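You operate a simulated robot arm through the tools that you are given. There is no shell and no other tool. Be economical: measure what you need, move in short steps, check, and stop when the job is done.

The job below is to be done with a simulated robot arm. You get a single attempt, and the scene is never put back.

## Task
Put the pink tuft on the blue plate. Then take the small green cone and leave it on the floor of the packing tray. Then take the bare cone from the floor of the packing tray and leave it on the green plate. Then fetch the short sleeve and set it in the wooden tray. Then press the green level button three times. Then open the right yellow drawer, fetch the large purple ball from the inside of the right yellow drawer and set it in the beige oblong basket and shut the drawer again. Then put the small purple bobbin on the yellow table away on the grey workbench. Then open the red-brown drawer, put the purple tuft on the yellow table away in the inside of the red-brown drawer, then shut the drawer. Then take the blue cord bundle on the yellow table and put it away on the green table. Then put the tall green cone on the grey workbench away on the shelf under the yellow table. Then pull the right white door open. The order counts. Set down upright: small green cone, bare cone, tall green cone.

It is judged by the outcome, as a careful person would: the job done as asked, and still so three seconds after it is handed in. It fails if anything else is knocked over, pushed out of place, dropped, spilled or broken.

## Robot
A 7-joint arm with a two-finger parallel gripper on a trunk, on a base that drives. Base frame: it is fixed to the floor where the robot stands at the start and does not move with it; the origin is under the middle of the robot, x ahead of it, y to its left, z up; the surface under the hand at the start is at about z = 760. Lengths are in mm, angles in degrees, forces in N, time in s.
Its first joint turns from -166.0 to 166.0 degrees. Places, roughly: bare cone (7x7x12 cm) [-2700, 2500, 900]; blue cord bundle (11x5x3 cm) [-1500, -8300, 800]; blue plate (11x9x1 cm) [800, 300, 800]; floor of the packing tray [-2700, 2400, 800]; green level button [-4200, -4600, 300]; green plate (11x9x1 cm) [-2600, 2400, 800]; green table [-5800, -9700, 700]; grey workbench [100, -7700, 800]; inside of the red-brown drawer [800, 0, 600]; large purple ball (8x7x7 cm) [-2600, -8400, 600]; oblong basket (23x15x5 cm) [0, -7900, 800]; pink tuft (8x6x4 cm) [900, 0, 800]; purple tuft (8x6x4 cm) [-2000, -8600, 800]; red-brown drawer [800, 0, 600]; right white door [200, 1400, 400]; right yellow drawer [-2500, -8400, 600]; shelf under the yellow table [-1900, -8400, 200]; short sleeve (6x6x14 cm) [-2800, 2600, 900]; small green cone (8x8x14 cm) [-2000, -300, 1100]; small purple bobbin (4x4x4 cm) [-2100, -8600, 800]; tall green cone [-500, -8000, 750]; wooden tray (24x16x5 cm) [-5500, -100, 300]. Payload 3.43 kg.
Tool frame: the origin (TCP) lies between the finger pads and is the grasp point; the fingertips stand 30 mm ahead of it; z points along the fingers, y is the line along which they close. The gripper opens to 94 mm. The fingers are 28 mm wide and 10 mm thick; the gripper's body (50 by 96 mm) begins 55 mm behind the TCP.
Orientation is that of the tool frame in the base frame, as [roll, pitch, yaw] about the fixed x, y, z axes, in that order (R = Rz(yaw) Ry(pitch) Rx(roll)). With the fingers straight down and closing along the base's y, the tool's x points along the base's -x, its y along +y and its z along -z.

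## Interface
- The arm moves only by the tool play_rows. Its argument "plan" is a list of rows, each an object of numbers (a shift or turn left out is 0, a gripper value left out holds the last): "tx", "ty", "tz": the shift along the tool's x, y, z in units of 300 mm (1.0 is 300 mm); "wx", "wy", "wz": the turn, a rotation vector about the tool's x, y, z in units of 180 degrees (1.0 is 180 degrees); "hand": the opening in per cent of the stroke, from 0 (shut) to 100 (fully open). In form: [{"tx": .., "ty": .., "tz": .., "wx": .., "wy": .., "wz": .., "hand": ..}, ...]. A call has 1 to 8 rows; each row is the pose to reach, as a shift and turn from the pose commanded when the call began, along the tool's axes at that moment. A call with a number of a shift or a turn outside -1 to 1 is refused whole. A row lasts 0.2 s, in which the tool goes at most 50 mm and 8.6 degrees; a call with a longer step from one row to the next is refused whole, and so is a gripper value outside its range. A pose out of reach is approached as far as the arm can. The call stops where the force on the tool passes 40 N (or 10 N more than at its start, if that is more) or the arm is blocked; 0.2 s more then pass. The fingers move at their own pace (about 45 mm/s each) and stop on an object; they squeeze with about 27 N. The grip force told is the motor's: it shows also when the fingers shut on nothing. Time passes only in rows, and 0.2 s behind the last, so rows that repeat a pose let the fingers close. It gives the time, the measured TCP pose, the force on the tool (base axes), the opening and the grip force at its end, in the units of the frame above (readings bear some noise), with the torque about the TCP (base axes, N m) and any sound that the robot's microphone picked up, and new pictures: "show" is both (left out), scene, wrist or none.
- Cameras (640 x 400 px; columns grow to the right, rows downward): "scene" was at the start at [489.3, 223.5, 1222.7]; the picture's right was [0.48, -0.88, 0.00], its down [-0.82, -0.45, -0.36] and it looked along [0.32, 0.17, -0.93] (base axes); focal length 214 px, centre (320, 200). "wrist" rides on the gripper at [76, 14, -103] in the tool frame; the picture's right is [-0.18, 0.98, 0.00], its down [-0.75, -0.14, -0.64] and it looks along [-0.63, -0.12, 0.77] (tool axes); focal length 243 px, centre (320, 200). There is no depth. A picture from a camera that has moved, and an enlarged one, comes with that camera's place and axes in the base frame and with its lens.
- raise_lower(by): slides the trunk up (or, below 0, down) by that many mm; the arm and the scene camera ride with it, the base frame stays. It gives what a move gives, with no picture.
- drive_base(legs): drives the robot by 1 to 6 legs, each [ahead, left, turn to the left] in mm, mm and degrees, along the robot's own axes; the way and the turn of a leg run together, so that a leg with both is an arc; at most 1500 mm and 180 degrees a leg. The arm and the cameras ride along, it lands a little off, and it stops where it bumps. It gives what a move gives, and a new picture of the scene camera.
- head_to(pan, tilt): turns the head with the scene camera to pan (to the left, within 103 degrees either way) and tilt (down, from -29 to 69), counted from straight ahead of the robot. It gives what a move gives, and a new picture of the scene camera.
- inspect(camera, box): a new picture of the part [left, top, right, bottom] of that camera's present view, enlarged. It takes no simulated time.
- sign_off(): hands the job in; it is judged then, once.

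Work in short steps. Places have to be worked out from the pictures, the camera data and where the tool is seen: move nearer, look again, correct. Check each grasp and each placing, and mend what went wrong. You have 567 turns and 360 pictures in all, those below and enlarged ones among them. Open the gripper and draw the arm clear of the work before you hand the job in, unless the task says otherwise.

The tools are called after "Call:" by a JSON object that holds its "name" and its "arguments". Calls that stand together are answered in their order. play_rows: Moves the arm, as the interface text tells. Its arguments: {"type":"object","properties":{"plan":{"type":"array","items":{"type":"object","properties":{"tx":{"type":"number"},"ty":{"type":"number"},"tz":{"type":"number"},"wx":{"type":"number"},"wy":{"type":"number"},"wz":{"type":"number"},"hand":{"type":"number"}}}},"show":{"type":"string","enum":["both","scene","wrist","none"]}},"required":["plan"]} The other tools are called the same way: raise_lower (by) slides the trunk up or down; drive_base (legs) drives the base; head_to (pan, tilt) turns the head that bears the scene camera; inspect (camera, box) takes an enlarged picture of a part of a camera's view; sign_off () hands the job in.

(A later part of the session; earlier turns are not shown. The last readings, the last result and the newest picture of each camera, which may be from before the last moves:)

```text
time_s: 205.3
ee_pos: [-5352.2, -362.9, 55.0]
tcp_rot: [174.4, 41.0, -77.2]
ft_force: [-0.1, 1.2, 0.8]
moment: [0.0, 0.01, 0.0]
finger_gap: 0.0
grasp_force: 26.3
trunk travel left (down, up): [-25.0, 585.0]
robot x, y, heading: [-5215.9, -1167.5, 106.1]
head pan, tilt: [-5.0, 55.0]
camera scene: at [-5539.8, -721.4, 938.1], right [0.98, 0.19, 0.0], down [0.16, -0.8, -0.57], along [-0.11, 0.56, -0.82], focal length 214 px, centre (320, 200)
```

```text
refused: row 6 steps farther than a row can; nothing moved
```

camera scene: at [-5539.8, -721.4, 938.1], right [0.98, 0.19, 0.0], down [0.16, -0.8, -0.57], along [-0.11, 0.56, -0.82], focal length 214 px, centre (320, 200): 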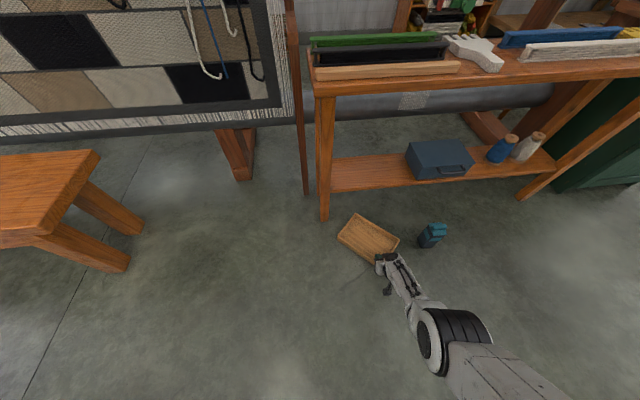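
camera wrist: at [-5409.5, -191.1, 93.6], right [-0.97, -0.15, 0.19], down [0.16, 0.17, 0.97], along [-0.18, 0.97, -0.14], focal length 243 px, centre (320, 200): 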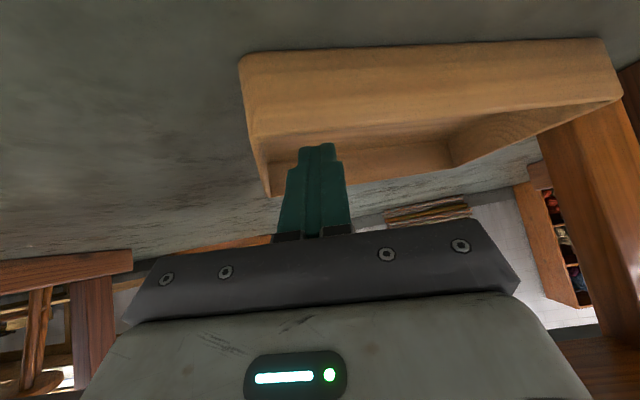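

Call:
{"name": "play_rows", "arguments": {"plan": [{"tx": -0.08, "tz": -0.08}, {"tx": -0.18, "tz": -0.19}, {"tx": -0.28, "tz": -0.3}, {"tx": -0.38, "tz": -0.41}, {"tx": -0.48, "tz": -0.52}, {"tx": -0.58, "tz": -0.63}], "show": "both"}}

```text
time_s: 206.7
ee_pos: [-5335.8, -351.4, 311.3]
tcp_rot: [174.4, 40.9, -77.3]
ft_force: [0.1, 0.1, 0.4]
moment: [-0.05, 0.01, 0.04]
finger_gap: 0.2
grasp_force: 26.9
trunk travel left (down, up): [-25.0, 585.0]
robot x, y, heading: [-5215.1, -1165.2, 106.1]
head pan, tilt: [-5.0, 55.0]
camera scene: at [-5539.9, -721.4, 938.0], right [0.98, 0.19, 0.0], down [0.16, -0.8, -0.57], along [-0.11, 0.56, -0.82], focal length 214 px, centre (320, 200)
camera wrist: at [-5312.1, -474.2, 338.7], right [-0.97, -0.14, 0.19], down [0.16, 0.2, 0.97], along [-0.18, 0.97, -0.17], focal length 243 px, centre (320, 200)
```

scene: 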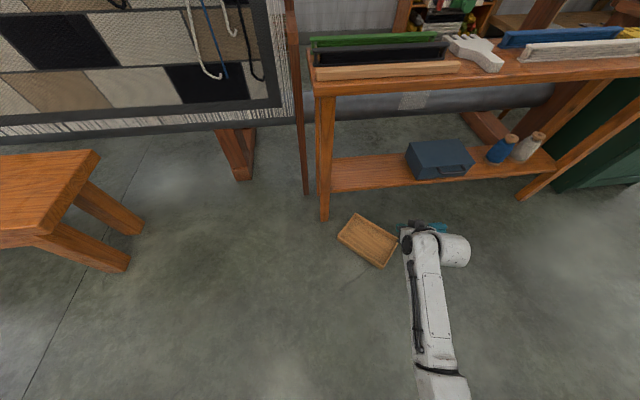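
wrist: 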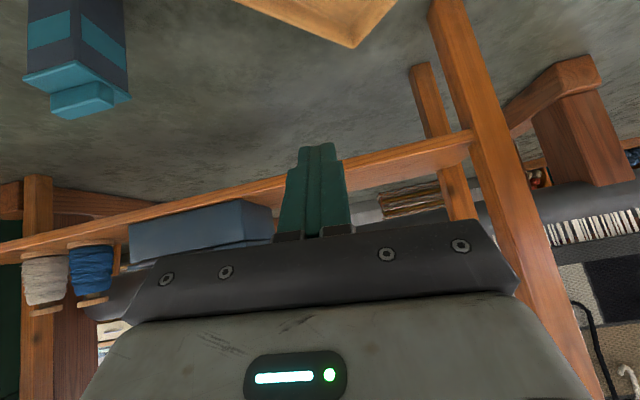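

Tray is out, upright. Zoom to measure its pose.

Call:
{"name": "inspect", "arguments": {"camera": "scene", "box": [300, 180, 460, 280]}}

```text
4.00 times, centred on (380, 230) of scene
camera zoom: at [-5539.9, -721.4, 938.0], right [0.98, 0.19, 0.0], down [0.16, -0.8, -0.57], along [-0.11, 0.56, -0.82], focal length 858 px, centre (80, 80)
```

zoom: 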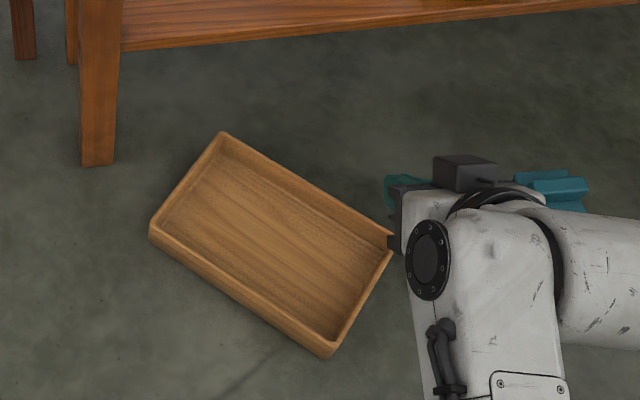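

Tray centre ≈[-5405, -274], its near long wall centre ≈[-5438, -344], long axis at -25°. I'll grip that wall with the tool vertical. Bring the tool to vertical first.

Call:
{"name": "play_rows", "arguments": {"plan": [{"wy": 0.045, "hand": 60}, {"wy": 0.09, "hand": 60}, {"wy": 0.135, "hand": 60}, {"wy": 0.18, "hand": 60}, {"wy": 0.227, "hand": 60}], "show": "none"}}

Call:
{"name": "raise_lower", "arguments": {"by": -24}}

```text
time_s: 207.9
ee_pos: [-5336.6, -352.0, 312.7]
tcp_rot: [175.6, 0.1, -73.7]
ft_force: [-0.5, -0.5, -0.2]
moment: [-0.01, -0.01, 0.02]
finger_gap: 56.4
grasp_force: 0.0
trunk travel left (down, up): [-25.0, 585.0]
robot x, y, heading: [-5214.6, -1162.6, 106.3]
head pan, tilt: [-5.0, 55.0]
```

```text
time_s: 208.6
ee_pos: [-5336.1, -351.6, 287.0]
tcp_rot: [175.7, 0.2, -73.6]
ft_force: [1.1, -0.2, 0.4]
moment: [0.01, -0.02, 0.03]
finger_gap: 56.3
grasp_force: 0.0
trunk travel left (down, up): [-1.0, 609.0]
robot x, y, heading: [-5213.2, -1165.2, 106.1]
head pan, tilt: [-5.0, 55.0]
```

Call:
{"name": "play_rows", "arguments": {"plan": [{"tx": -0.06, "ty": 0.14, "wx": 0.024}, {"tx": -0.121, "ty": 0.28, "wx": 0.024}, {"tx": -0.121, "ty": 0.319, "wx": 0.024}], "show": "none"}}

Call:
{"name": "play_rows", "arguments": {"plan": [{"wz": -0.046}, {"wz": -0.092}, {"wz": -0.138}, {"wz": -0.184}, {"wz": -0.23}, {"wz": -0.248}], "show": "both"}}

```text
time_s: 209.4
ee_pos: [-5438.9, -342.0, 294.8]
tcp_rot: [-179.8, 0.2, -73.5]
ft_force: [-0.2, 0.0, -0.1]
moment: [-0.02, 0.0, -0.03]
finger_gap: 56.3
grasp_force: 0.1
trunk travel left (down, up): [-1.0, 609.0]
robot x, y, heading: [-5211.0, -1163.5, 106.1]
head pan, tilt: [-5.0, 55.0]
```

```text
time_s: 210.8
ee_pos: [-5437.9, -344.1, 294.0]
tcp_rot: [-179.7, 0.1, -28.8]
ft_force: [-0.5, -0.1, 0.1]
moment: [0.06, 0.0, 0.0]
finger_gap: 56.4
grasp_force: 0.0
trunk travel left (down, up): [-1.0, 609.0]
robot x, y, heading: [-5212.4, -1161.9, 106.0]
head pan, tilt: [-5.0, 55.0]
camera scene: at [-5539.9, -721.4, 914.1], right [0.98, 0.19, 0.0], down [0.16, -0.8, -0.57], along [-0.11, 0.56, -0.82], focal length 214 px, centre (320, 200)
camera wrist: at [-5377.3, -392.7, 397.0], right [-0.64, -0.77, 0.0], down [-0.59, 0.48, 0.64], along [-0.5, 0.41, -0.76], focal length 243 px, centre (320, 200)
```

scene: 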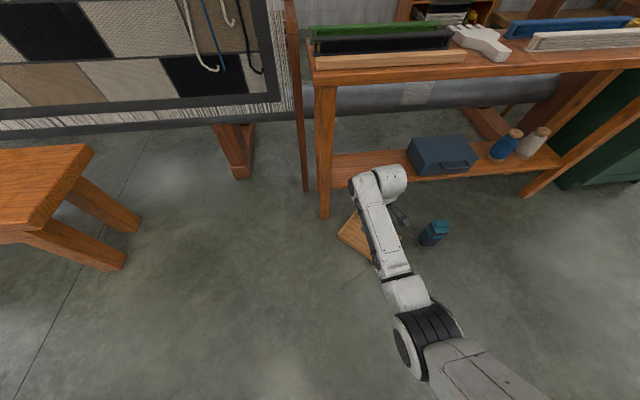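
wrist: 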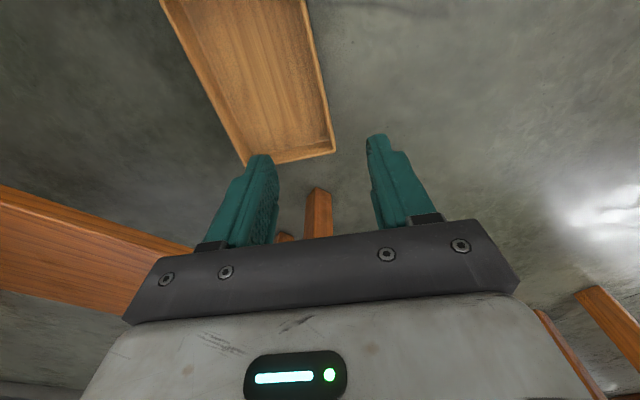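

Wall line confirmed; TCP is over its middle. Trim yaw 3° and descend to z≈60, looking.

Call:
{"name": "play_rows", "arguments": {"plan": [{"wz": -0.015, "ty": -0.01}, {"tz": 0.16, "wz": -0.015, "ty": -0.01}, {"tz": 0.32, "wz": -0.015, "ty": -0.01}, {"tz": 0.48, "wz": -0.015, "ty": -0.01}, {"tz": 0.64, "wz": -0.015, "ty": -0.01}, {"tz": 0.75, "wz": -0.015, "ty": -0.01}], "show": "both"}}

```text
time_s: 212.2
ee_pos: [-5421.4, -358.2, 93.5]
tcp_rot: [-179.5, 0.4, -26.4]
ft_force: [-0.6, 1.8, 0.9]
moment: [-0.1, -0.07, -0.01]
finger_gap: 56.4
grasp_force: 0.0
out of reach, approached as far as the arm can: row 5, 6
trunk travel left (down, up): [-1.0, 609.0]
robot x, y, heading: [-5210.6, -1161.5, 106.2]
head pan, tilt: [-5.0, 55.0]
camera scene: at [-5539.7, -721.5, 914.2], right [0.98, 0.19, 0.0], down [0.16, -0.8, -0.57], along [-0.11, 0.56, -0.82], focal length 214 px, centre (320, 200)
camera wrist: at [-5358.9, -405.5, 194.5], right [-0.6, -0.8, -0.01], down [-0.61, 0.45, 0.65], along [-0.51, 0.4, -0.76], focal length 243 px, centre (320, 200)
```

scene: 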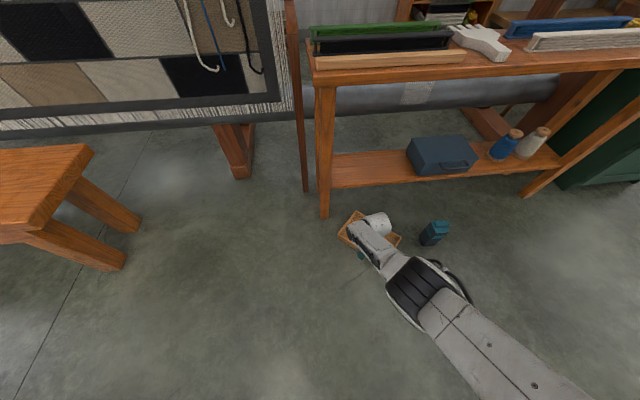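
wrist: 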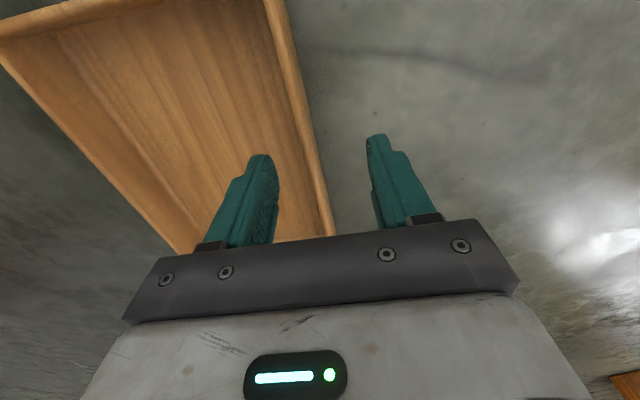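

Out of reach that low. Raise, then drive 120 ahead and 200 left to keep the elbow away from the parked sleeve.

Call:
{"name": "play_rows", "arguments": {"plan": [{"tz": -0.16}, {"tz": -0.32}, {"tz": -0.48}, {"tz": -0.64}], "show": "none"}}

Call:
{"name": "drive_base", "arguments": {"legs": [[0, 200, 0], [120, 0, 0]]}}

```text
time_s: 213.2
ee_pos: [-5424.4, -359.8, 283.8]
tcp_rot: [-179.7, 0.0, -26.3]
ft_force: [0.5, -0.5, 0.3]
moment: [0.01, 0.03, -0.02]
finger_gap: 56.2
grasp_force: 0.0
trunk travel left (down, up): [-1.0, 609.0]
robot x, y, heading: [-5212.4, -1164.9, 106.4]
head pan, tilt: [-5.0, 55.0]
```

```text
time_s: 214.3
ee_pos: [-5489.6, -375.7, 283.5]
tcp_rot: [-179.8, 0.0, -25.7]
ft_force: [0.0, 0.0, 0.2]
moment: [0.0, 0.02, -0.02]
finger_gap: 56.6
grasp_force: 0.1
trunk travel left (down, up): [-1.0, 609.0]
robot x, y, heading: [-5270.2, -1177.7, 106.8]
head pan, tilt: [-5.0, 55.0]
stopped in leg 1: the robot was blocked; the commanded pose is now the measured one
camera scene: at [-5601.5, -739.2, 914.1], right [0.98, 0.2, 0.0], down [0.17, -0.8, -0.57], along [-0.12, 0.56, -0.82], focal length 214 px, centre (320, 200)
```

scene: 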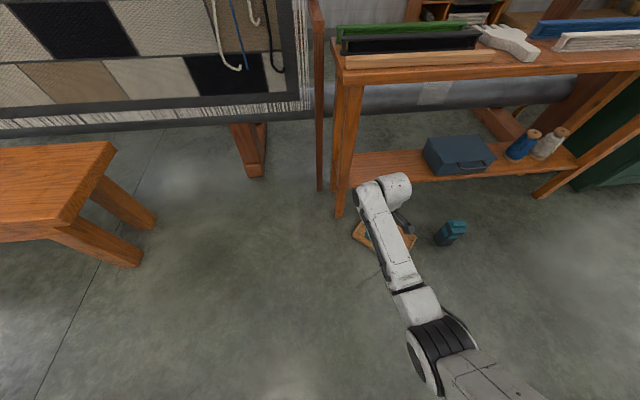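

The base touched the green trough on the left. Move off right 30, then go ahead 130, and look at the trough.

Call:
{"name": "drive_base", "arguments": {"legs": [[0, -40, 0], [130, 0, 0]]}}

Call:
{"name": "head_to", "arguments": {"pan": 95, "tilt": 40}}

```text
time_s: 216.1
ee_pos: [-5488.7, -242.0, 283.9]
tcp_rot: [-179.8, 0.0, -25.8]
ft_force: [-0.3, 0.3, -0.6]
moment: [-0.01, -0.01, -0.01]
finger_gap: 56.3
grasp_force: 0.1
trunk travel left (down, up): [-1.0, 609.0]
robot x, y, heading: [-5268.7, -1041.1, 106.7]
head pan, tilt: [-5.0, 55.0]
camera scene: at [-5600.2, -604.2, 914.1], right [0.98, 0.2, 0.0], down [0.17, -0.8, -0.57], along [-0.12, 0.56, -0.82], focal length 214 px, centre (320, 200)
```

scene: 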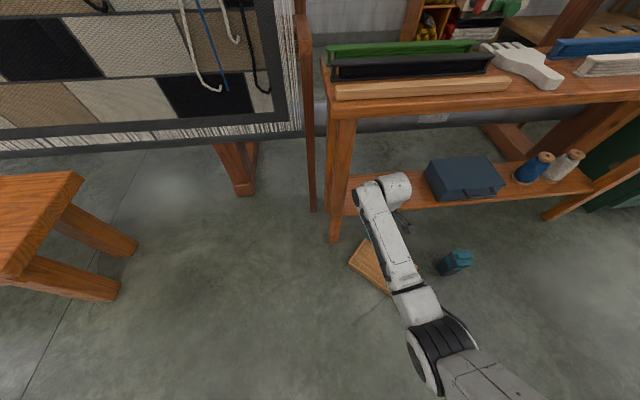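

```text
time_s: 217.8
ee_pos: [-5488.2, -242.2, 282.6]
tcp_rot: [-179.9, 0.0, -25.8]
ft_force: [-0.2, -0.2, -0.8]
moment: [0.02, -0.03, 0.0]
finger_gap: 56.6
grasp_force: 0.0
trunk travel left (down, up): [-1.0, 609.0]
robot x, y, heading: [-5267.9, -1048.2, 106.6]
head pan, tilt: [95.0, 40.0]
camera scene: at [-5664.6, -706.2, 934.8], right [-0.37, 0.93, 0.0], down [0.6, 0.24, -0.77], along [-0.71, -0.28, -0.64], focal length 214 px, centre (320, 200)
```

scene: 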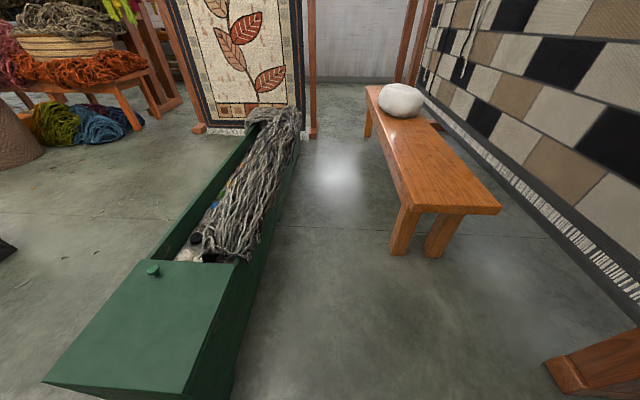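

Trough looks in place. Now move over the tray's near wall centre [-5434, -343] and descend.

Call:
{"name": "play_rows", "arguments": {"plan": [{"tx": 0.13, "ty": 0.09}, {"tx": 0.26, "ty": 0.19}, {"tx": 0.308, "ty": 0.225}, {"tx": 0.308, "ty": 0.225, "tz": 0.16}, {"tx": 0.308, "ty": 0.225, "tz": 0.32}, {"tx": 0.308, "ty": 0.225, "tz": 0.48}, {"tx": 0.308, "ty": 0.225, "tz": 0.62}], "show": "wrist"}}

Call:
{"name": "head_to", "arguments": {"pan": -5, "tilt": 55}}

```text
time_s: 219.4
ee_pos: [-5429.6, -342.6, 95.0]
tcp_rot: [-179.8, 0.1, -25.8]
ft_force: [0.0, 0.7, -0.4]
moment: [0.04, 0.01, 0.0]
finger_gap: 56.4
grasp_force: 0.1
trunk travel left (down, up): [-1.0, 609.0]
robot x, y, heading: [-5269.1, -1045.4, 106.8]
head pan, tilt: [95.0, 40.0]
camera wrist: at [-5367.9, -388.5, 195.9], right [-0.59, -0.81, 0.0], down [-0.62, 0.45, 0.64], along [-0.52, 0.38, -0.77], focal length 243 px, centre (320, 200)
```

wrist: 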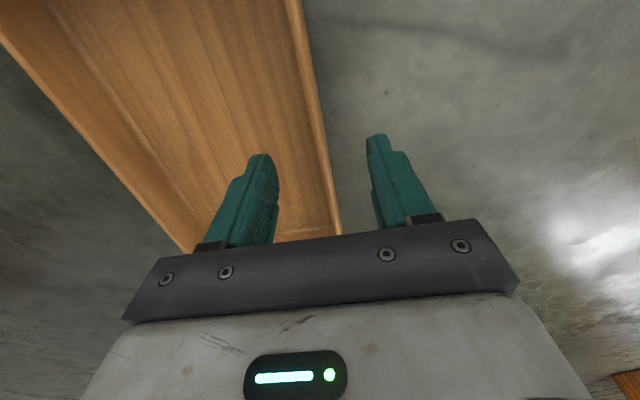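

```text
time_s: 221.2
ee_pos: [-5430.7, -343.0, 93.8]
tcp_rot: [-179.7, 0.0, -25.8]
ft_force: [-0.6, 0.0, 0.4]
moment: [-0.03, -0.01, -0.03]
finger_gap: 56.0
grasp_force: 0.1
trunk travel left (down, up): [-1.0, 609.0]
robot x, y, heading: [-5270.2, -1039.5, 106.7]
head pan, tilt: [-5.0, 55.0]
camera scene: at [-5600.2, -604.2, 914.1], right [0.98, 0.2, 0.0], down [0.17, -0.8, -0.57], along [-0.12, 0.56, -0.82], focal length 214 px, centre (320, 200)
```

scene: 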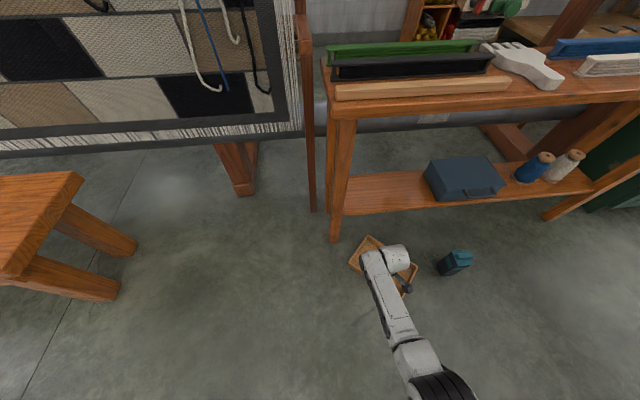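

Wall is between the fingers. Descend to z≈46 and close.

Call:
{"name": "play_rows", "arguments": {"plan": [{"tz": 0.1}, {"tz": 0.16}, {"tz": 0.16, "hand": 0}, {"tz": 0.16, "hand": 0}, {"tz": 0.16, "hand": 0}, {"tz": 0.16, "hand": 0}], "show": "wrist"}}

```text
time_s: 222.6
ee_pos: [-5432.0, -341.4, 47.0]
tcp_rot: [-179.8, 0.0, -25.8]
ft_force: [0.2, 0.8, -0.9]
moment: [0.04, 0.06, -0.02]
finger_gap: 9.9
grasp_force: 27.2
trunk travel left (down, up): [-1.0, 609.0]
robot x, y, heading: [-5270.8, -1045.2, 106.4]
head pan, tilt: [-5.0, 55.0]
camera wrist: at [-5369.2, -387.9, 149.2], right [-0.59, -0.8, 0.0], down [-0.62, 0.45, 0.64], along [-0.52, 0.38, -0.77], focal length 243 px, centre (320, 200)
```

wrist: 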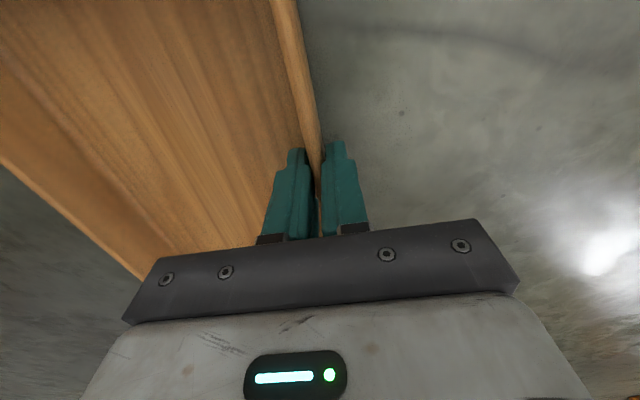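

Wall pinched (9.9 mm). Lift slowly and check the tray stays level.

Call:
{"name": "play_rows", "arguments": {"plan": [{"tz": -0.04}, {"tz": -0.1}, {"tz": -0.2}, {"tz": -0.33}], "show": "both"}}

```text
time_s: 223.6
ee_pos: [-5434.6, -339.6, 148.3]
tcp_rot: [-179.8, 0.0, -25.8]
ft_force: [-0.4, 0.2, -1.8]
moment: [-0.16, 0.09, -0.02]
finger_gap: 10.1
grasp_force: 26.7
trunk travel left (down, up): [-1.0, 609.0]
robot x, y, heading: [-5273.7, -1041.9, 106.9]
head pan, tilt: [-5.0, 55.0]
camera scene: at [-5600.2, -604.1, 914.0], right [0.98, 0.2, 0.0], down [0.17, -0.8, -0.57], along [-0.12, 0.56, -0.82], focal length 214 px, centre (320, 200)
camera wrist: at [-5370.5, -385.1, 250.6], right [-0.59, -0.81, 0.0], down [-0.62, 0.45, 0.64], along [-0.52, 0.38, -0.77], focal length 243 px, centre (320, 200)
```

scene: 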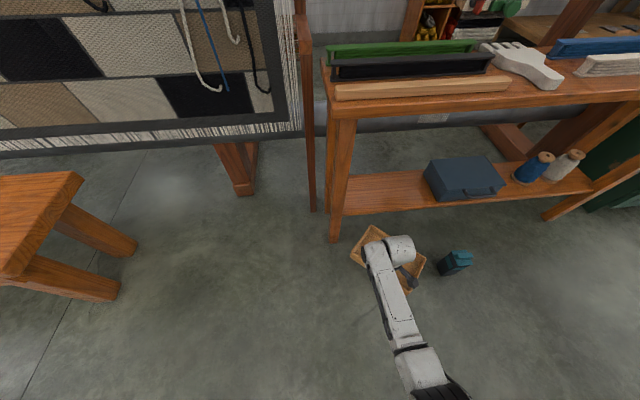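
wrist: 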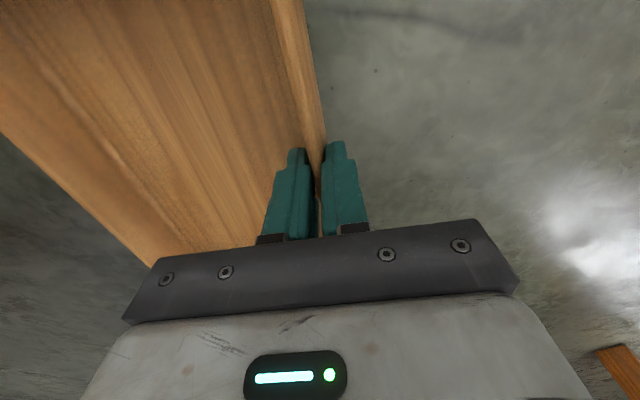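

Tray lifts level and light (~2 N). Raise to z≈295 and rotate 42° so that its wall is parallel to the bench.

Call:
{"name": "play_rows", "arguments": {"plan": [{"tz": -0.16}, {"tz": -0.32}, {"tz": -0.49}, {"tz": -0.49, "wz": -0.045}, {"tz": -0.49, "wz": -0.09}, {"tz": -0.49, "wz": -0.135}, {"tz": -0.49, "wz": -0.18}, {"tz": -0.49, "wz": -0.2255}], "show": "both"}}

```text
refused: row 3 steps farther than a row can; nothing moved
```

Call:
{"name": "play_rows", "arguments": {"plan": [{"tz": -0.16}, {"tz": -0.32}, {"tz": -0.48}, {"tz": -0.49, "wz": -0.045}, {"tz": -0.49, "wz": -0.09}, {"tz": -0.49, "wz": -0.135}, {"tz": -0.49, "wz": -0.18}, {"tz": -0.49, "wz": -0.2255}], "show": "both"}}

```text
time_s: 225.4
ee_pos: [-5433.2, -342.3, 295.3]
tcp_rot: [-179.9, -0.1, 15.1]
ft_force: [-0.1, 0.5, -2.2]
moment: [-0.15, -0.08, 0.01]
finger_gap: 5.5
grasp_force: 27.0
trunk travel left (down, up): [-1.0, 609.0]
robot x, y, heading: [-5268.8, -1047.2, 106.8]
head pan, tilt: [-5.0, 55.0]
camera scene: at [-5600.2, -604.2, 914.1], right [0.98, 0.2, 0.0], down [0.17, -0.8, -0.57], along [-0.12, 0.56, -0.82], focal length 214 px, centre (320, 200)
camera wrist: at [-5356.4, -336.9, 397.4], right [0.08, -1.0, 0.0], down [-0.76, -0.06, 0.64], along [-0.64, -0.05, -0.77], focal length 243 px, centre (320, 200)
```

scene: 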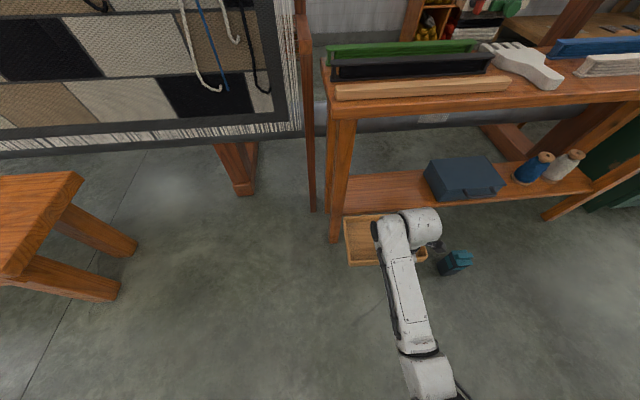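
wrist: 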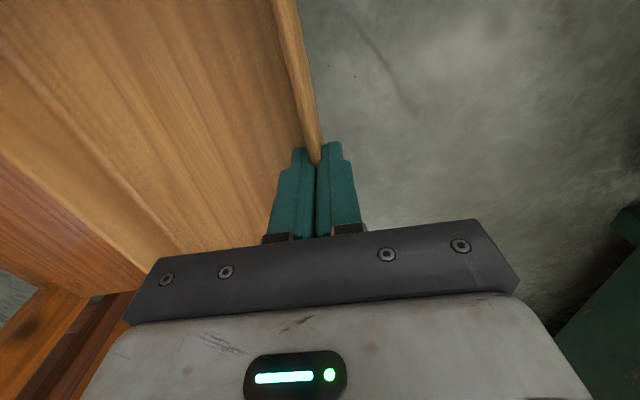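

The grip has slipped to the rounded rim (5.5 mm). Lower gently back to the floor to regrasp deeper.

Call:
{"name": "play_rows", "arguments": {"plan": [{"tz": 0.06}, {"tz": 0.14}, {"tz": 0.24}, {"tz": 0.34}, {"tz": 0.44}, {"tz": 0.54}, {"tz": 0.62}, {"tz": 0.68}], "show": "both"}}

```text
time_s: 227.2
ee_pos: [-5434.0, -342.3, 90.3]
tcp_rot: [-179.7, 0.0, 14.8]
ft_force: [-0.1, -1.1, -1.9]
moment: [-0.18, -0.1, -0.02]
finger_gap: 5.6
grasp_force: 26.7
trunk travel left (down, up): [-1.0, 609.0]
robot x, y, heading: [-5273.1, -1039.7, 106.7]
head pan, tilt: [-5.0, 55.0]
camera scene: at [-5600.2, -604.2, 914.1], right [0.98, 0.2, 0.0], down [0.17, -0.8, -0.57], along [-0.12, 0.56, -0.82], focal length 214 px, centre (320, 200)
camera wrist: at [-5356.0, -336.2, 192.9], right [0.07, -1.0, 0.0], down [-0.76, -0.06, 0.64], along [-0.64, -0.04, -0.77], focal length 243 px, centre (320, 200)
```

scene: 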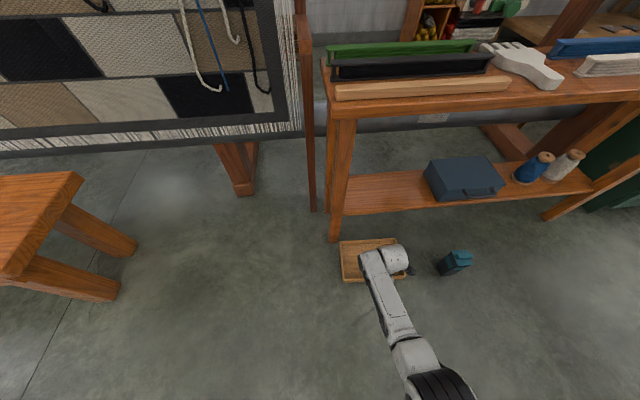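
wrist: 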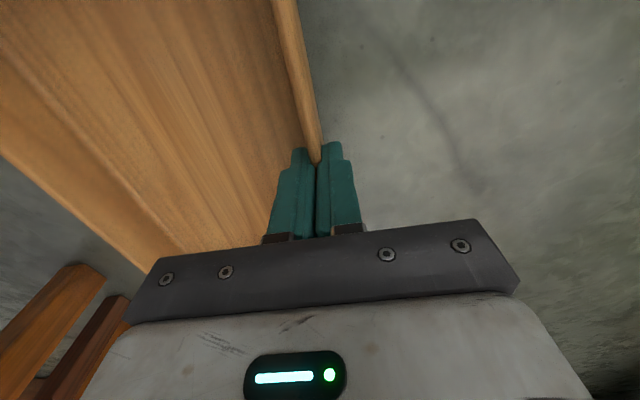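

Still held. Continue down to the floor gently.

Call:
{"name": "play_rows", "arguments": {"plan": [{"tz": 0.05}, {"tz": 0.08}], "show": "none"}}

Call:
{"name": "play_rows", "arguments": {"plan": [{"tz": 0.02}, {"tz": 0.03}], "show": "none"}}

```text
time_s: 227.8
ee_pos: [-5434.0, -342.7, 66.2]
tcp_rot: [-179.9, -0.1, 14.8]
ft_force: [0.0, 0.0, -2.4]
moment: [-0.14, -0.05, -0.02]
finger_gap: 5.7
grasp_force: 26.6
trunk travel left (down, up): [-1.0, 609.0]
robot x, y, heading: [-5268.6, -1040.7, 106.6]
head pan, tilt: [-5.0, 55.0]
```

```text
time_s: 228.4
ee_pos: [-5433.2, -342.6, 57.2]
tcp_rot: [-179.9, -0.2, 14.8]
ft_force: [0.1, 0.1, -1.9]
moment: [-0.18, -0.05, 0.02]
finger_gap: 5.4
grasp_force: 27.0
trunk travel left (down, up): [-1.0, 609.0]
robot x, y, heading: [-5271.4, -1043.4, 106.7]
head pan, tilt: [-5.0, 55.0]
```

No slip vertically: the gap narrowed simply because the wall seated flush against the pads. Lift again to z≈295, slowly.

Call:
{"name": "play_rows", "arguments": {"plan": [{"tz": -0.08}, {"tz": -0.2}, {"tz": -0.32}, {"tz": -0.44}, {"tz": -0.56}, {"tz": -0.68}, {"tz": -0.78}, {"tz": -0.79, "wx": 0.02}], "show": "none"}}

Call:
{"name": "play_rows", "arguments": {"plan": [{"wx": 0.02}, {"wx": 0.045}, {"wx": 0.07}, {"wx": 0.09}], "show": "both"}}

```text
time_s: 230.2
ee_pos: [-5435.0, -340.8, 295.6]
tcp_rot: [-176.2, -0.1, 14.8]
ft_force: [-0.5, -0.4, -0.8]
moment: [-0.16, -0.04, -0.02]
finger_gap: 5.7
grasp_force: 27.1
trunk travel left (down, up): [-1.0, 609.0]
robot x, y, heading: [-5269.6, -1041.6, 106.8]
head pan, tilt: [-5.0, 55.0]
```

```text
time_s: 231.2
ee_pos: [-5433.9, -341.6, 295.4]
tcp_rot: [-160.0, 0.0, 14.8]
ft_force: [0.6, -0.5, -1.9]
moment: [-0.21, -0.07, 0.02]
finger_gap: 5.6
grasp_force: 27.3
trunk travel left (down, up): [-1.0, 609.0]
robot x, y, heading: [-5269.3, -1042.1, 107.0]
head pan, tilt: [-5.0, 55.0]
camera scene: at [-5600.2, -604.2, 914.1], right [0.98, 0.2, 0.0], down [0.17, -0.8, -0.57], along [-0.12, 0.56, -0.82], focal length 214 px, centre (320, 200)
camera wrist: at [-5347.6, -369.4, 386.5], right [0.06, -0.94, -0.34], down [-0.71, -0.28, 0.65], along [-0.7, 0.2, -0.68], focal length 243 px, centre (320, 200)
```

scene: 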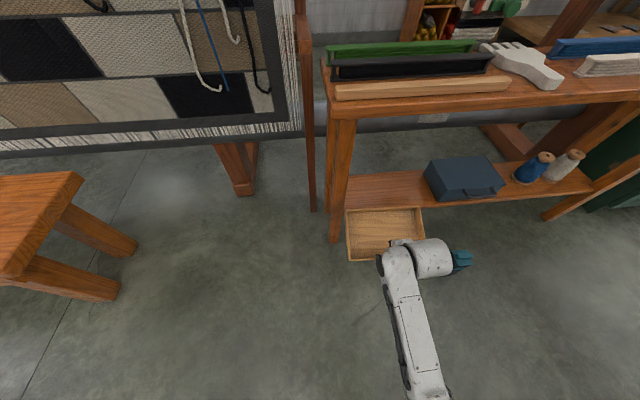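
wrist: 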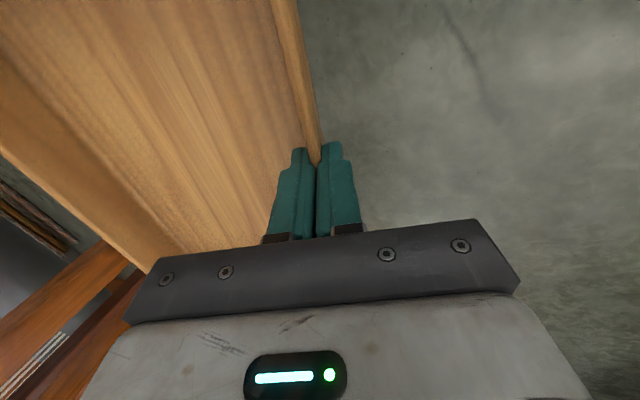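

Leaned 20° fine. Base: 47 mm right and 100 mm ahead to enter above the shelf.

Call:
{"name": "drive_base", "arguments": {"legs": [[0, -47, 0], [100, 0, 0]]}}

Call:
{"name": "inspect", "arguments": {"camera": "scene", "box": [300, 150, 540, 300]}}

```text
time_s: 232.8
ee_pos: [-5415.6, -232.7, 294.6]
tcp_rot: [-160.0, -0.2, 14.6]
ft_force: [-0.2, 0.3, -2.2]
moment: [-0.2, -0.06, 0.01]
finger_gap: 5.8
grasp_force: 27.0
trunk travel left (down, up): [-1.0, 609.0]
robot x, y, heading: [-5252.9, -934.7, 106.6]
head pan, tilt: [-5.0, 55.0]
camera scene: at [-5583.0, -493.9, 914.1], right [0.98, 0.2, 0.0], down [0.16, -0.8, -0.57], along [-0.12, 0.56, -0.82], focal length 214 px, centre (320, 200)
```

scene: 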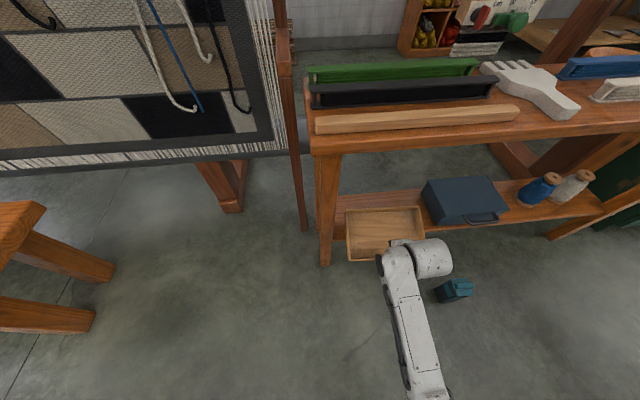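

```text
2.67 times, centred on (420, 225) of scene
camera zoom: at [-5583.0, -493.9, 914.1], right [0.98, 0.2, 0.0], down [0.16, -0.8, -0.57], along [-0.12, 0.56, -0.82], focal length 572 px, centre (53, 133)
```

zoom: 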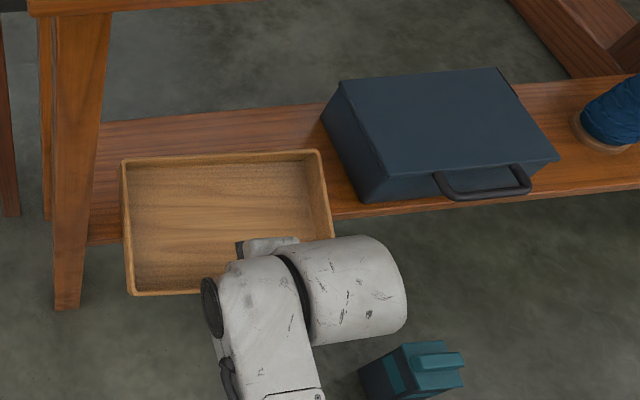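

Alignment is right (tray r 54–288, leg and case clear). Move forward 122 mm at this height.

Call:
{"name": "play_rows", "arguments": {"plan": [{"tx": -0.003, "ty": -0.08, "tz": 0.029}, {"tx": -0.006, "ty": -0.18, "tz": 0.0655}, {"tx": -0.009, "ty": -0.28, "tz": 0.102}, {"tx": -0.012, "ty": -0.36, "tz": 0.131}, {"tx": -0.012, "ty": -0.382, "tz": 0.139}], "show": "both"}}

Call:
{"name": "inspect", "arguments": {"camera": "scene", "box": [300, 150, 540, 300]}}

```text
time_s: 234.1
ee_pos: [-5450.4, -114.6, 294.1]
tcp_rot: [-160.1, 0.0, 14.7]
ft_force: [0.0, 0.2, -1.8]
moment: [-0.18, -0.02, -0.02]
finger_gap: 5.8
grasp_force: 27.0
trunk travel left (down, up): [-1.0, 609.0]
robot x, y, heading: [-5255.8, -930.1, 106.6]
head pan, tilt: [-5.0, 55.0]
camera scene: at [-5583.0, -493.9, 914.1], right [0.98, 0.2, 0.0], down [0.16, -0.8, -0.57], along [-0.12, 0.56, -0.82], focal length 214 px, centre (320, 200)
camera wrist: at [-5363.8, -141.7, 386.2], right [0.06, -0.94, -0.33], down [-0.71, -0.27, 0.65], along [-0.7, 0.2, -0.68], focal length 243 px, centre (320, 200)
```

scene: 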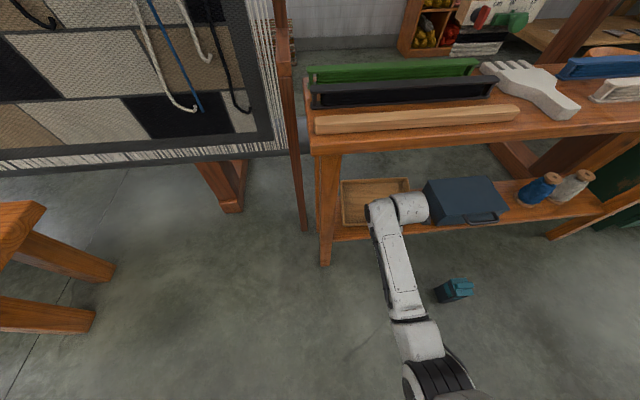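
wrist: 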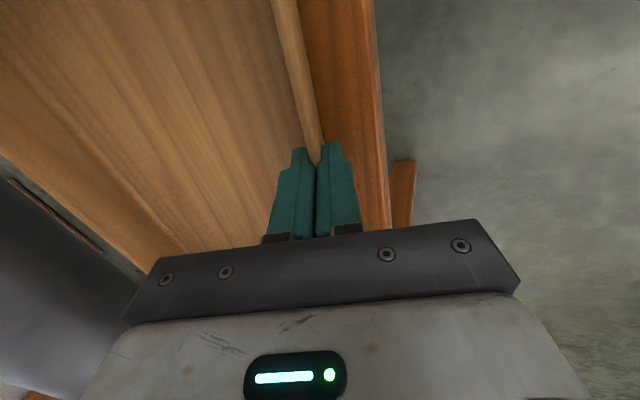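

```text
2.67 times, centred on (420, 225) of scene
camera zoom: at [-5583.0, -493.9, 914.1], right [0.98, 0.2, 0.0], down [0.16, -0.8, -0.57], along [-0.12, 0.56, -0.82], focal length 572 px, centre (53, 133)
```

zoom: 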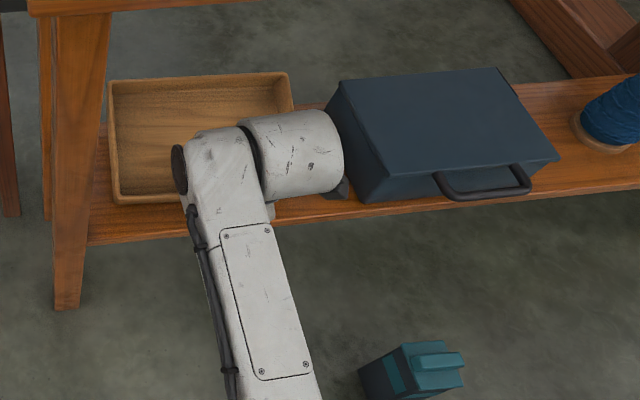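

Tray is over the shelf. Lower to about z 266, then in small steps to contact.

Call:
{"name": "play_rows", "arguments": {"plan": [{"ty": 0.0115, "tz": 0.0315}, {"ty": 0.023, "tz": 0.063}, {"ty": 0.0315, "tz": 0.0865}], "show": "none"}}

Call:
{"name": "play_rows", "arguments": {"plan": [{"ty": 0.0057, "tz": 0.0157}, {"ty": 0.009, "tz": 0.025}], "show": "none"}}

```text
time_s: 234.6
ee_pos: [-5450.9, -111.3, 287.8]
tcp_rot: [-159.0, -0.2, 14.5]
ft_force: [1.3, -5.4, 14.0]
moment: [-0.33, 0.41, 0.11]
finger_gap: 5.4
grasp_force: 27.0
trunk travel left (down, up): [-1.0, 609.0]
robot x, y, heading: [-5257.9, -935.3, 106.6]
head pan, tilt: [-5.0, 55.0]
stopped in row 2: the force on the tool passed its limit at 55 N (the readings are from after the stop); the commanded pose is now the measured one
```

```text
time_s: 235.0
ee_pos: [-5451.0, -108.1, 287.6]
tcp_rot: [-158.7, -0.2, 14.7]
ft_force: [2.0, -5.5, 13.3]
moment: [-0.3, 0.45, 0.14]
finger_gap: 5.6
grasp_force: 26.8
trunk travel left (down, up): [-1.0, 609.0]
robot x, y, heading: [-5252.7, -933.5, 106.6]
head pan, tilt: [-5.0, 55.0]
stopped in row 2: the force on the tool passed its limit at 46 N (the readings are from after the stop); the commanded pose is now the measured one
```

Contact at 288: the shelf top is actually ≈245. Reduce the lean from 21° to ~9° before releasing, easing up slightly.

Call:
{"name": "play_rows", "arguments": {"plan": [{"wx": -0.03, "tz": -0.012}, {"wx": -0.067, "tz": -0.014}, {"wx": -0.067, "tz": -0.014}], "show": "both"}}

```text
time_s: 235.8
ee_pos: [-5450.4, -111.4, 290.3]
tcp_rot: [-171.0, -0.4, 14.6]
ft_force: [-0.9, 2.4, 1.9]
moment: [0.01, -0.06, 0.02]
finger_gap: 5.6
grasp_force: 26.9
trunk travel left (down, up): [-1.0, 609.0]
robot x, y, heading: [-5256.2, -933.3, 106.6]
head pan, tilt: [-5.0, 55.0]
camera scene: at [-5582.9, -494.3, 914.1], right [0.98, 0.2, 0.0], down [0.16, -0.8, -0.57], along [-0.12, 0.56, -0.82], focal length 214 px, centre (320, 200)
camera wrist: at [-5369.3, -120.3, 389.0], right [0.07, -0.99, -0.15], down [-0.74, -0.15, 0.65], along [-0.67, 0.07, -0.74], focal length 243 px, centre (320, 200)
```

scene: 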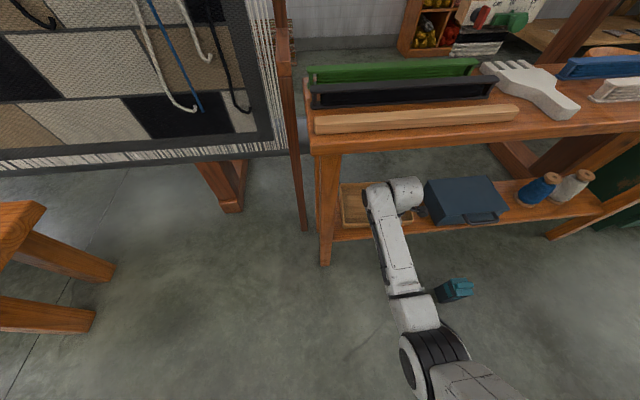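
wrist: 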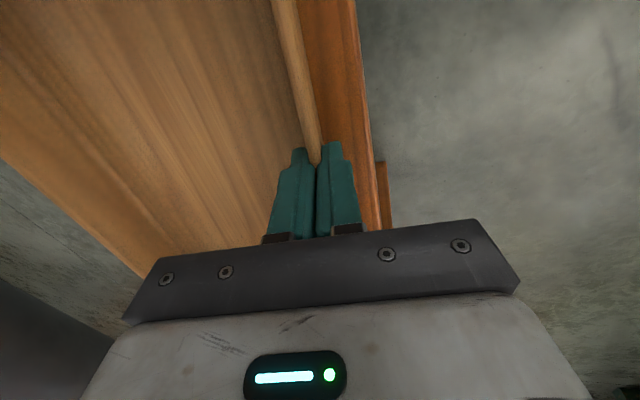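

The moment has vanished, i.e. the tray now rests on the shelf. Open a little and see.

Call:
{"name": "play_rows", "arguments": {"plan": [{"hand": 12}, {"hand": 25}, {"hand": 30}], "show": "both"}}

```text
time_s: 236.6
ee_pos: [-5450.1, -110.7, 290.1]
tcp_rot: [-170.9, -0.2, 14.7]
ft_force: [0.8, 0.7, 0.1]
moment: [0.0, -0.03, -0.01]
finger_gap: 27.9
grasp_force: 0.0
trunk travel left (down, up): [-1.0, 609.0]
robot x, y, heading: [-5254.7, -934.4, 106.5]
head pan, tilt: [-5.0, 55.0]
camera scene: at [-5582.9, -494.2, 914.1], right [0.98, 0.2, 0.0], down [0.16, -0.8, -0.57], along [-0.12, 0.56, -0.82], focal length 214 px, centre (320, 200)
camera wrist: at [-5369.4, -120.4, 388.9], right [0.07, -0.99, -0.16], down [-0.74, -0.15, 0.65], along [-0.67, 0.07, -0.74], focal length 243 px, centre (320, 200)
```

scene: 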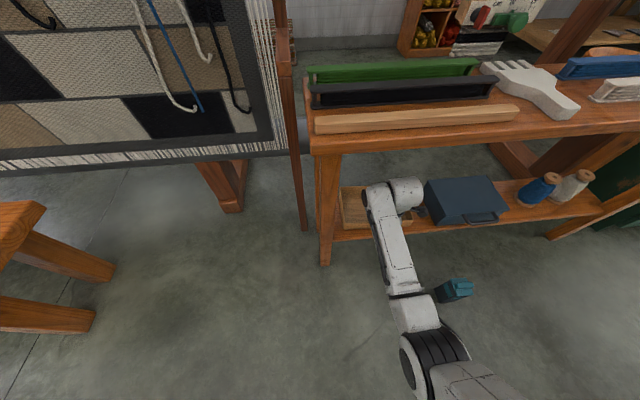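
wrist: 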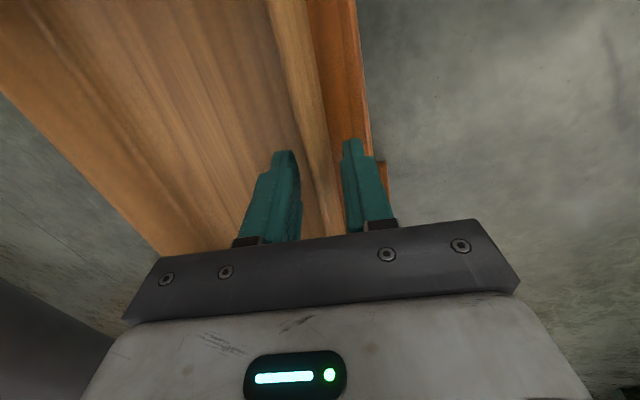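

Tray sits on the shelf. Raise out along the tool axis and withdraw backwards.

Call:
{"name": "play_rows", "arguments": {"plan": [{"tz": -0.1}, {"tz": -0.2}, {"tz": -0.22, "ty": 0.12}, {"tz": -0.26, "ty": 0.27}, {"tz": -0.3, "ty": 0.42}, {"tz": -0.34, "ty": 0.57}, {"tz": -0.38, "ty": 0.72}], "show": "scene"}}

Call:
{"name": "inspect", "arguments": {"camera": "scene", "box": [300, 150, 540, 300]}}

```text
time_s: 238.2
ee_pos: [-5391.7, -335.6, 367.9]
tcp_rot: [-170.8, -0.2, 14.7]
ft_force: [-0.2, 0.2, 0.0]
moment: [-0.04, 0.0, 0.02]
finger_gap: 28.3
grasp_force: 0.1
trunk travel left (down, up): [-1.0, 609.0]
robot x, y, heading: [-5255.1, -931.4, 106.7]
head pan, tilt: [-5.0, 55.0]
camera scene: at [-5582.9, -494.1, 914.1], right [0.98, 0.2, 0.0], down [0.16, -0.8, -0.57], along [-0.12, 0.56, -0.82], focal length 214 px, centre (320, 200)
```

scene: 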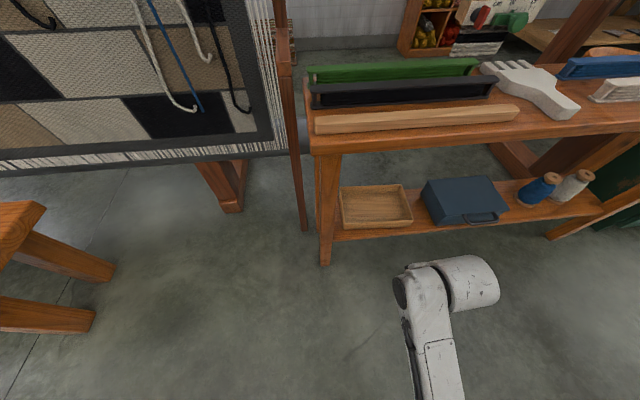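

```text
2.67 times, centred on (420, 225) of scene
camera zoom: at [-5582.9, -494.1, 914.1], right [0.98, 0.2, 0.0], down [0.16, -0.8, -0.57], along [-0.12, 0.56, -0.82], focal length 572 px, centre (53, 133)
```

zoom: 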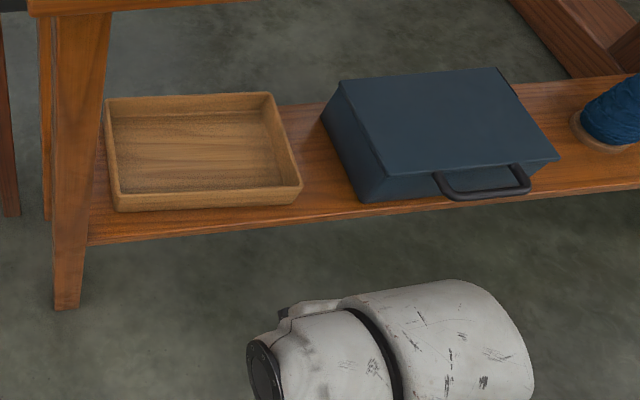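

The tray is back within a few mm of its original place. Now to re-fetch the sleeve: back off, shift right, and turn the tool.

Call:
{"name": "drive_base", "arguments": {"legs": [[-174, 0, 0], [0, -135, 0]]}}

Call:
{"name": "play_rows", "arguments": {"plan": [{"wx": -0.03}, {"wx": -0.051}], "show": "none"}}

Call:
{"name": "play_rows", "arguments": {"plan": [{"wz": 0.046, "hand": 100}, {"wz": 0.092}, {"wz": 0.138}, {"wz": 0.184}, {"wz": 0.23}, {"wz": 0.276}, {"wz": 0.322}, {"wz": 0.368}], "show": "none"}}

Call:
{"name": "play_rows", "arguments": {"plan": [{"wz": 0.04}, {"wz": 0.08}, {"wz": 0.125}], "show": "both"}}

```text
time_s: 240.6
ee_pos: [-5212.9, -460.8, 368.1]
tcp_rot: [-170.9, -0.3, 14.7]
ft_force: [-0.3, 0.8, 0.6]
moment: [-0.01, 0.02, -0.01]
finger_gap: 28.2
grasp_force: 0.0
trunk travel left (down, up): [-1.0, 609.0]
robot x, y, heading: [-5072.5, -1059.8, 106.6]
head pan, tilt: [-5.0, 55.0]
camera scene: at [-5402.5, -620.4, 914.1], right [0.98, 0.2, 0.0], down [0.16, -0.8, -0.57], along [-0.12, 0.56, -0.82], focal length 214 px, centre (320, 200)
```

scene: 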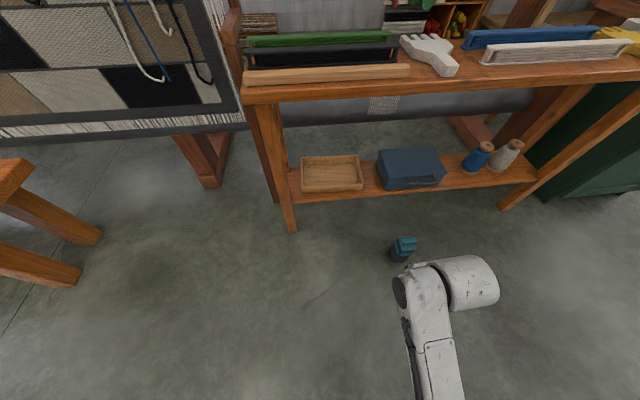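

```text
time_s: 241.2
ee_pos: [-5214.0, -485.1, 350.1]
tcp_rot: [-178.2, 1.4, 14.3]
ft_force: [0.0, -0.4, 0.0]
moment: [0.0, -0.04, -0.01]
finger_gap: 28.2
grasp_force: 0.2
out of reach, approached as far as the arm can: row 1, 2
trunk travel left (down, up): [-1.0, 609.0]
robot x, y, heading: [-5075.0, -1059.1, 106.5]
head pan, tilt: [-5.0, 55.0]
```

```text
time_s: 243.0
ee_pos: [-5214.0, -485.6, 350.6]
tcp_rot: [-179.7, -0.2, -51.8]
ft_force: [-0.9, 1.2, 0.8]
moment: [0.02, -0.01, -0.03]
finger_gap: 94.1
grasp_force: 0.1
trunk travel left (down, up): [-1.0, 609.0]
robot x, y, heading: [-5073.1, -1059.1, 106.6]
head pan, tilt: [-5.0, 55.0]
```

```text
time_s: 243.8
ee_pos: [-5214.1, -486.1, 350.1]
tcp_rot: [-179.7, -0.1, -74.2]
ft_force: [0.5, 0.2, 0.6]
moment: [-0.01, 0.01, 0.02]
finger_gap: 94.3
grasp_force: 0.1
trunk travel left (down, up): [-1.0, 609.0]
robot x, y, heading: [-5068.3, -1059.1, 106.6]
head pan, tilt: [-5.0, 55.0]
camera scene: at [-5402.5, -620.3, 914.1], right [0.98, 0.2, 0.0], down [0.16, -0.8, -0.57], along [-0.12, 0.56, -0.82], focal length 214 px, centre (320, 200)
camera wrist: at [-5206.7, -562.3, 452.0], right [-1.0, -0.09, -0.01], down [-0.07, 0.76, 0.64], along [-0.05, 0.64, -0.77], focal length 243 px, centre (320, 200)
```

scene: 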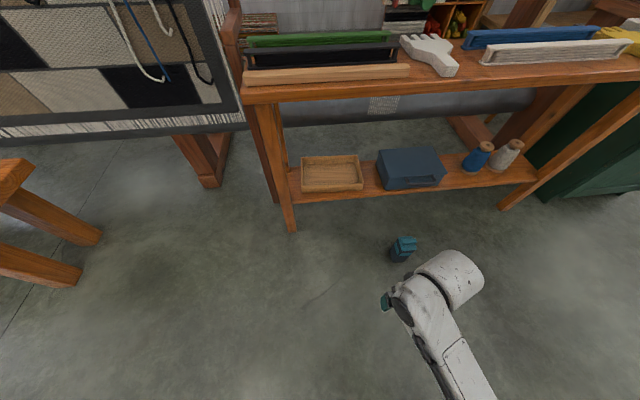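
wrist: 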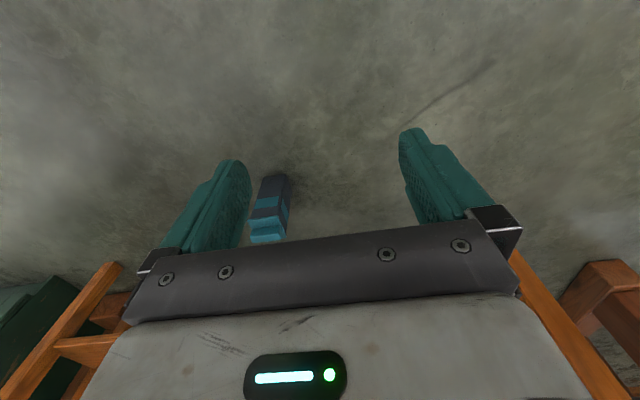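

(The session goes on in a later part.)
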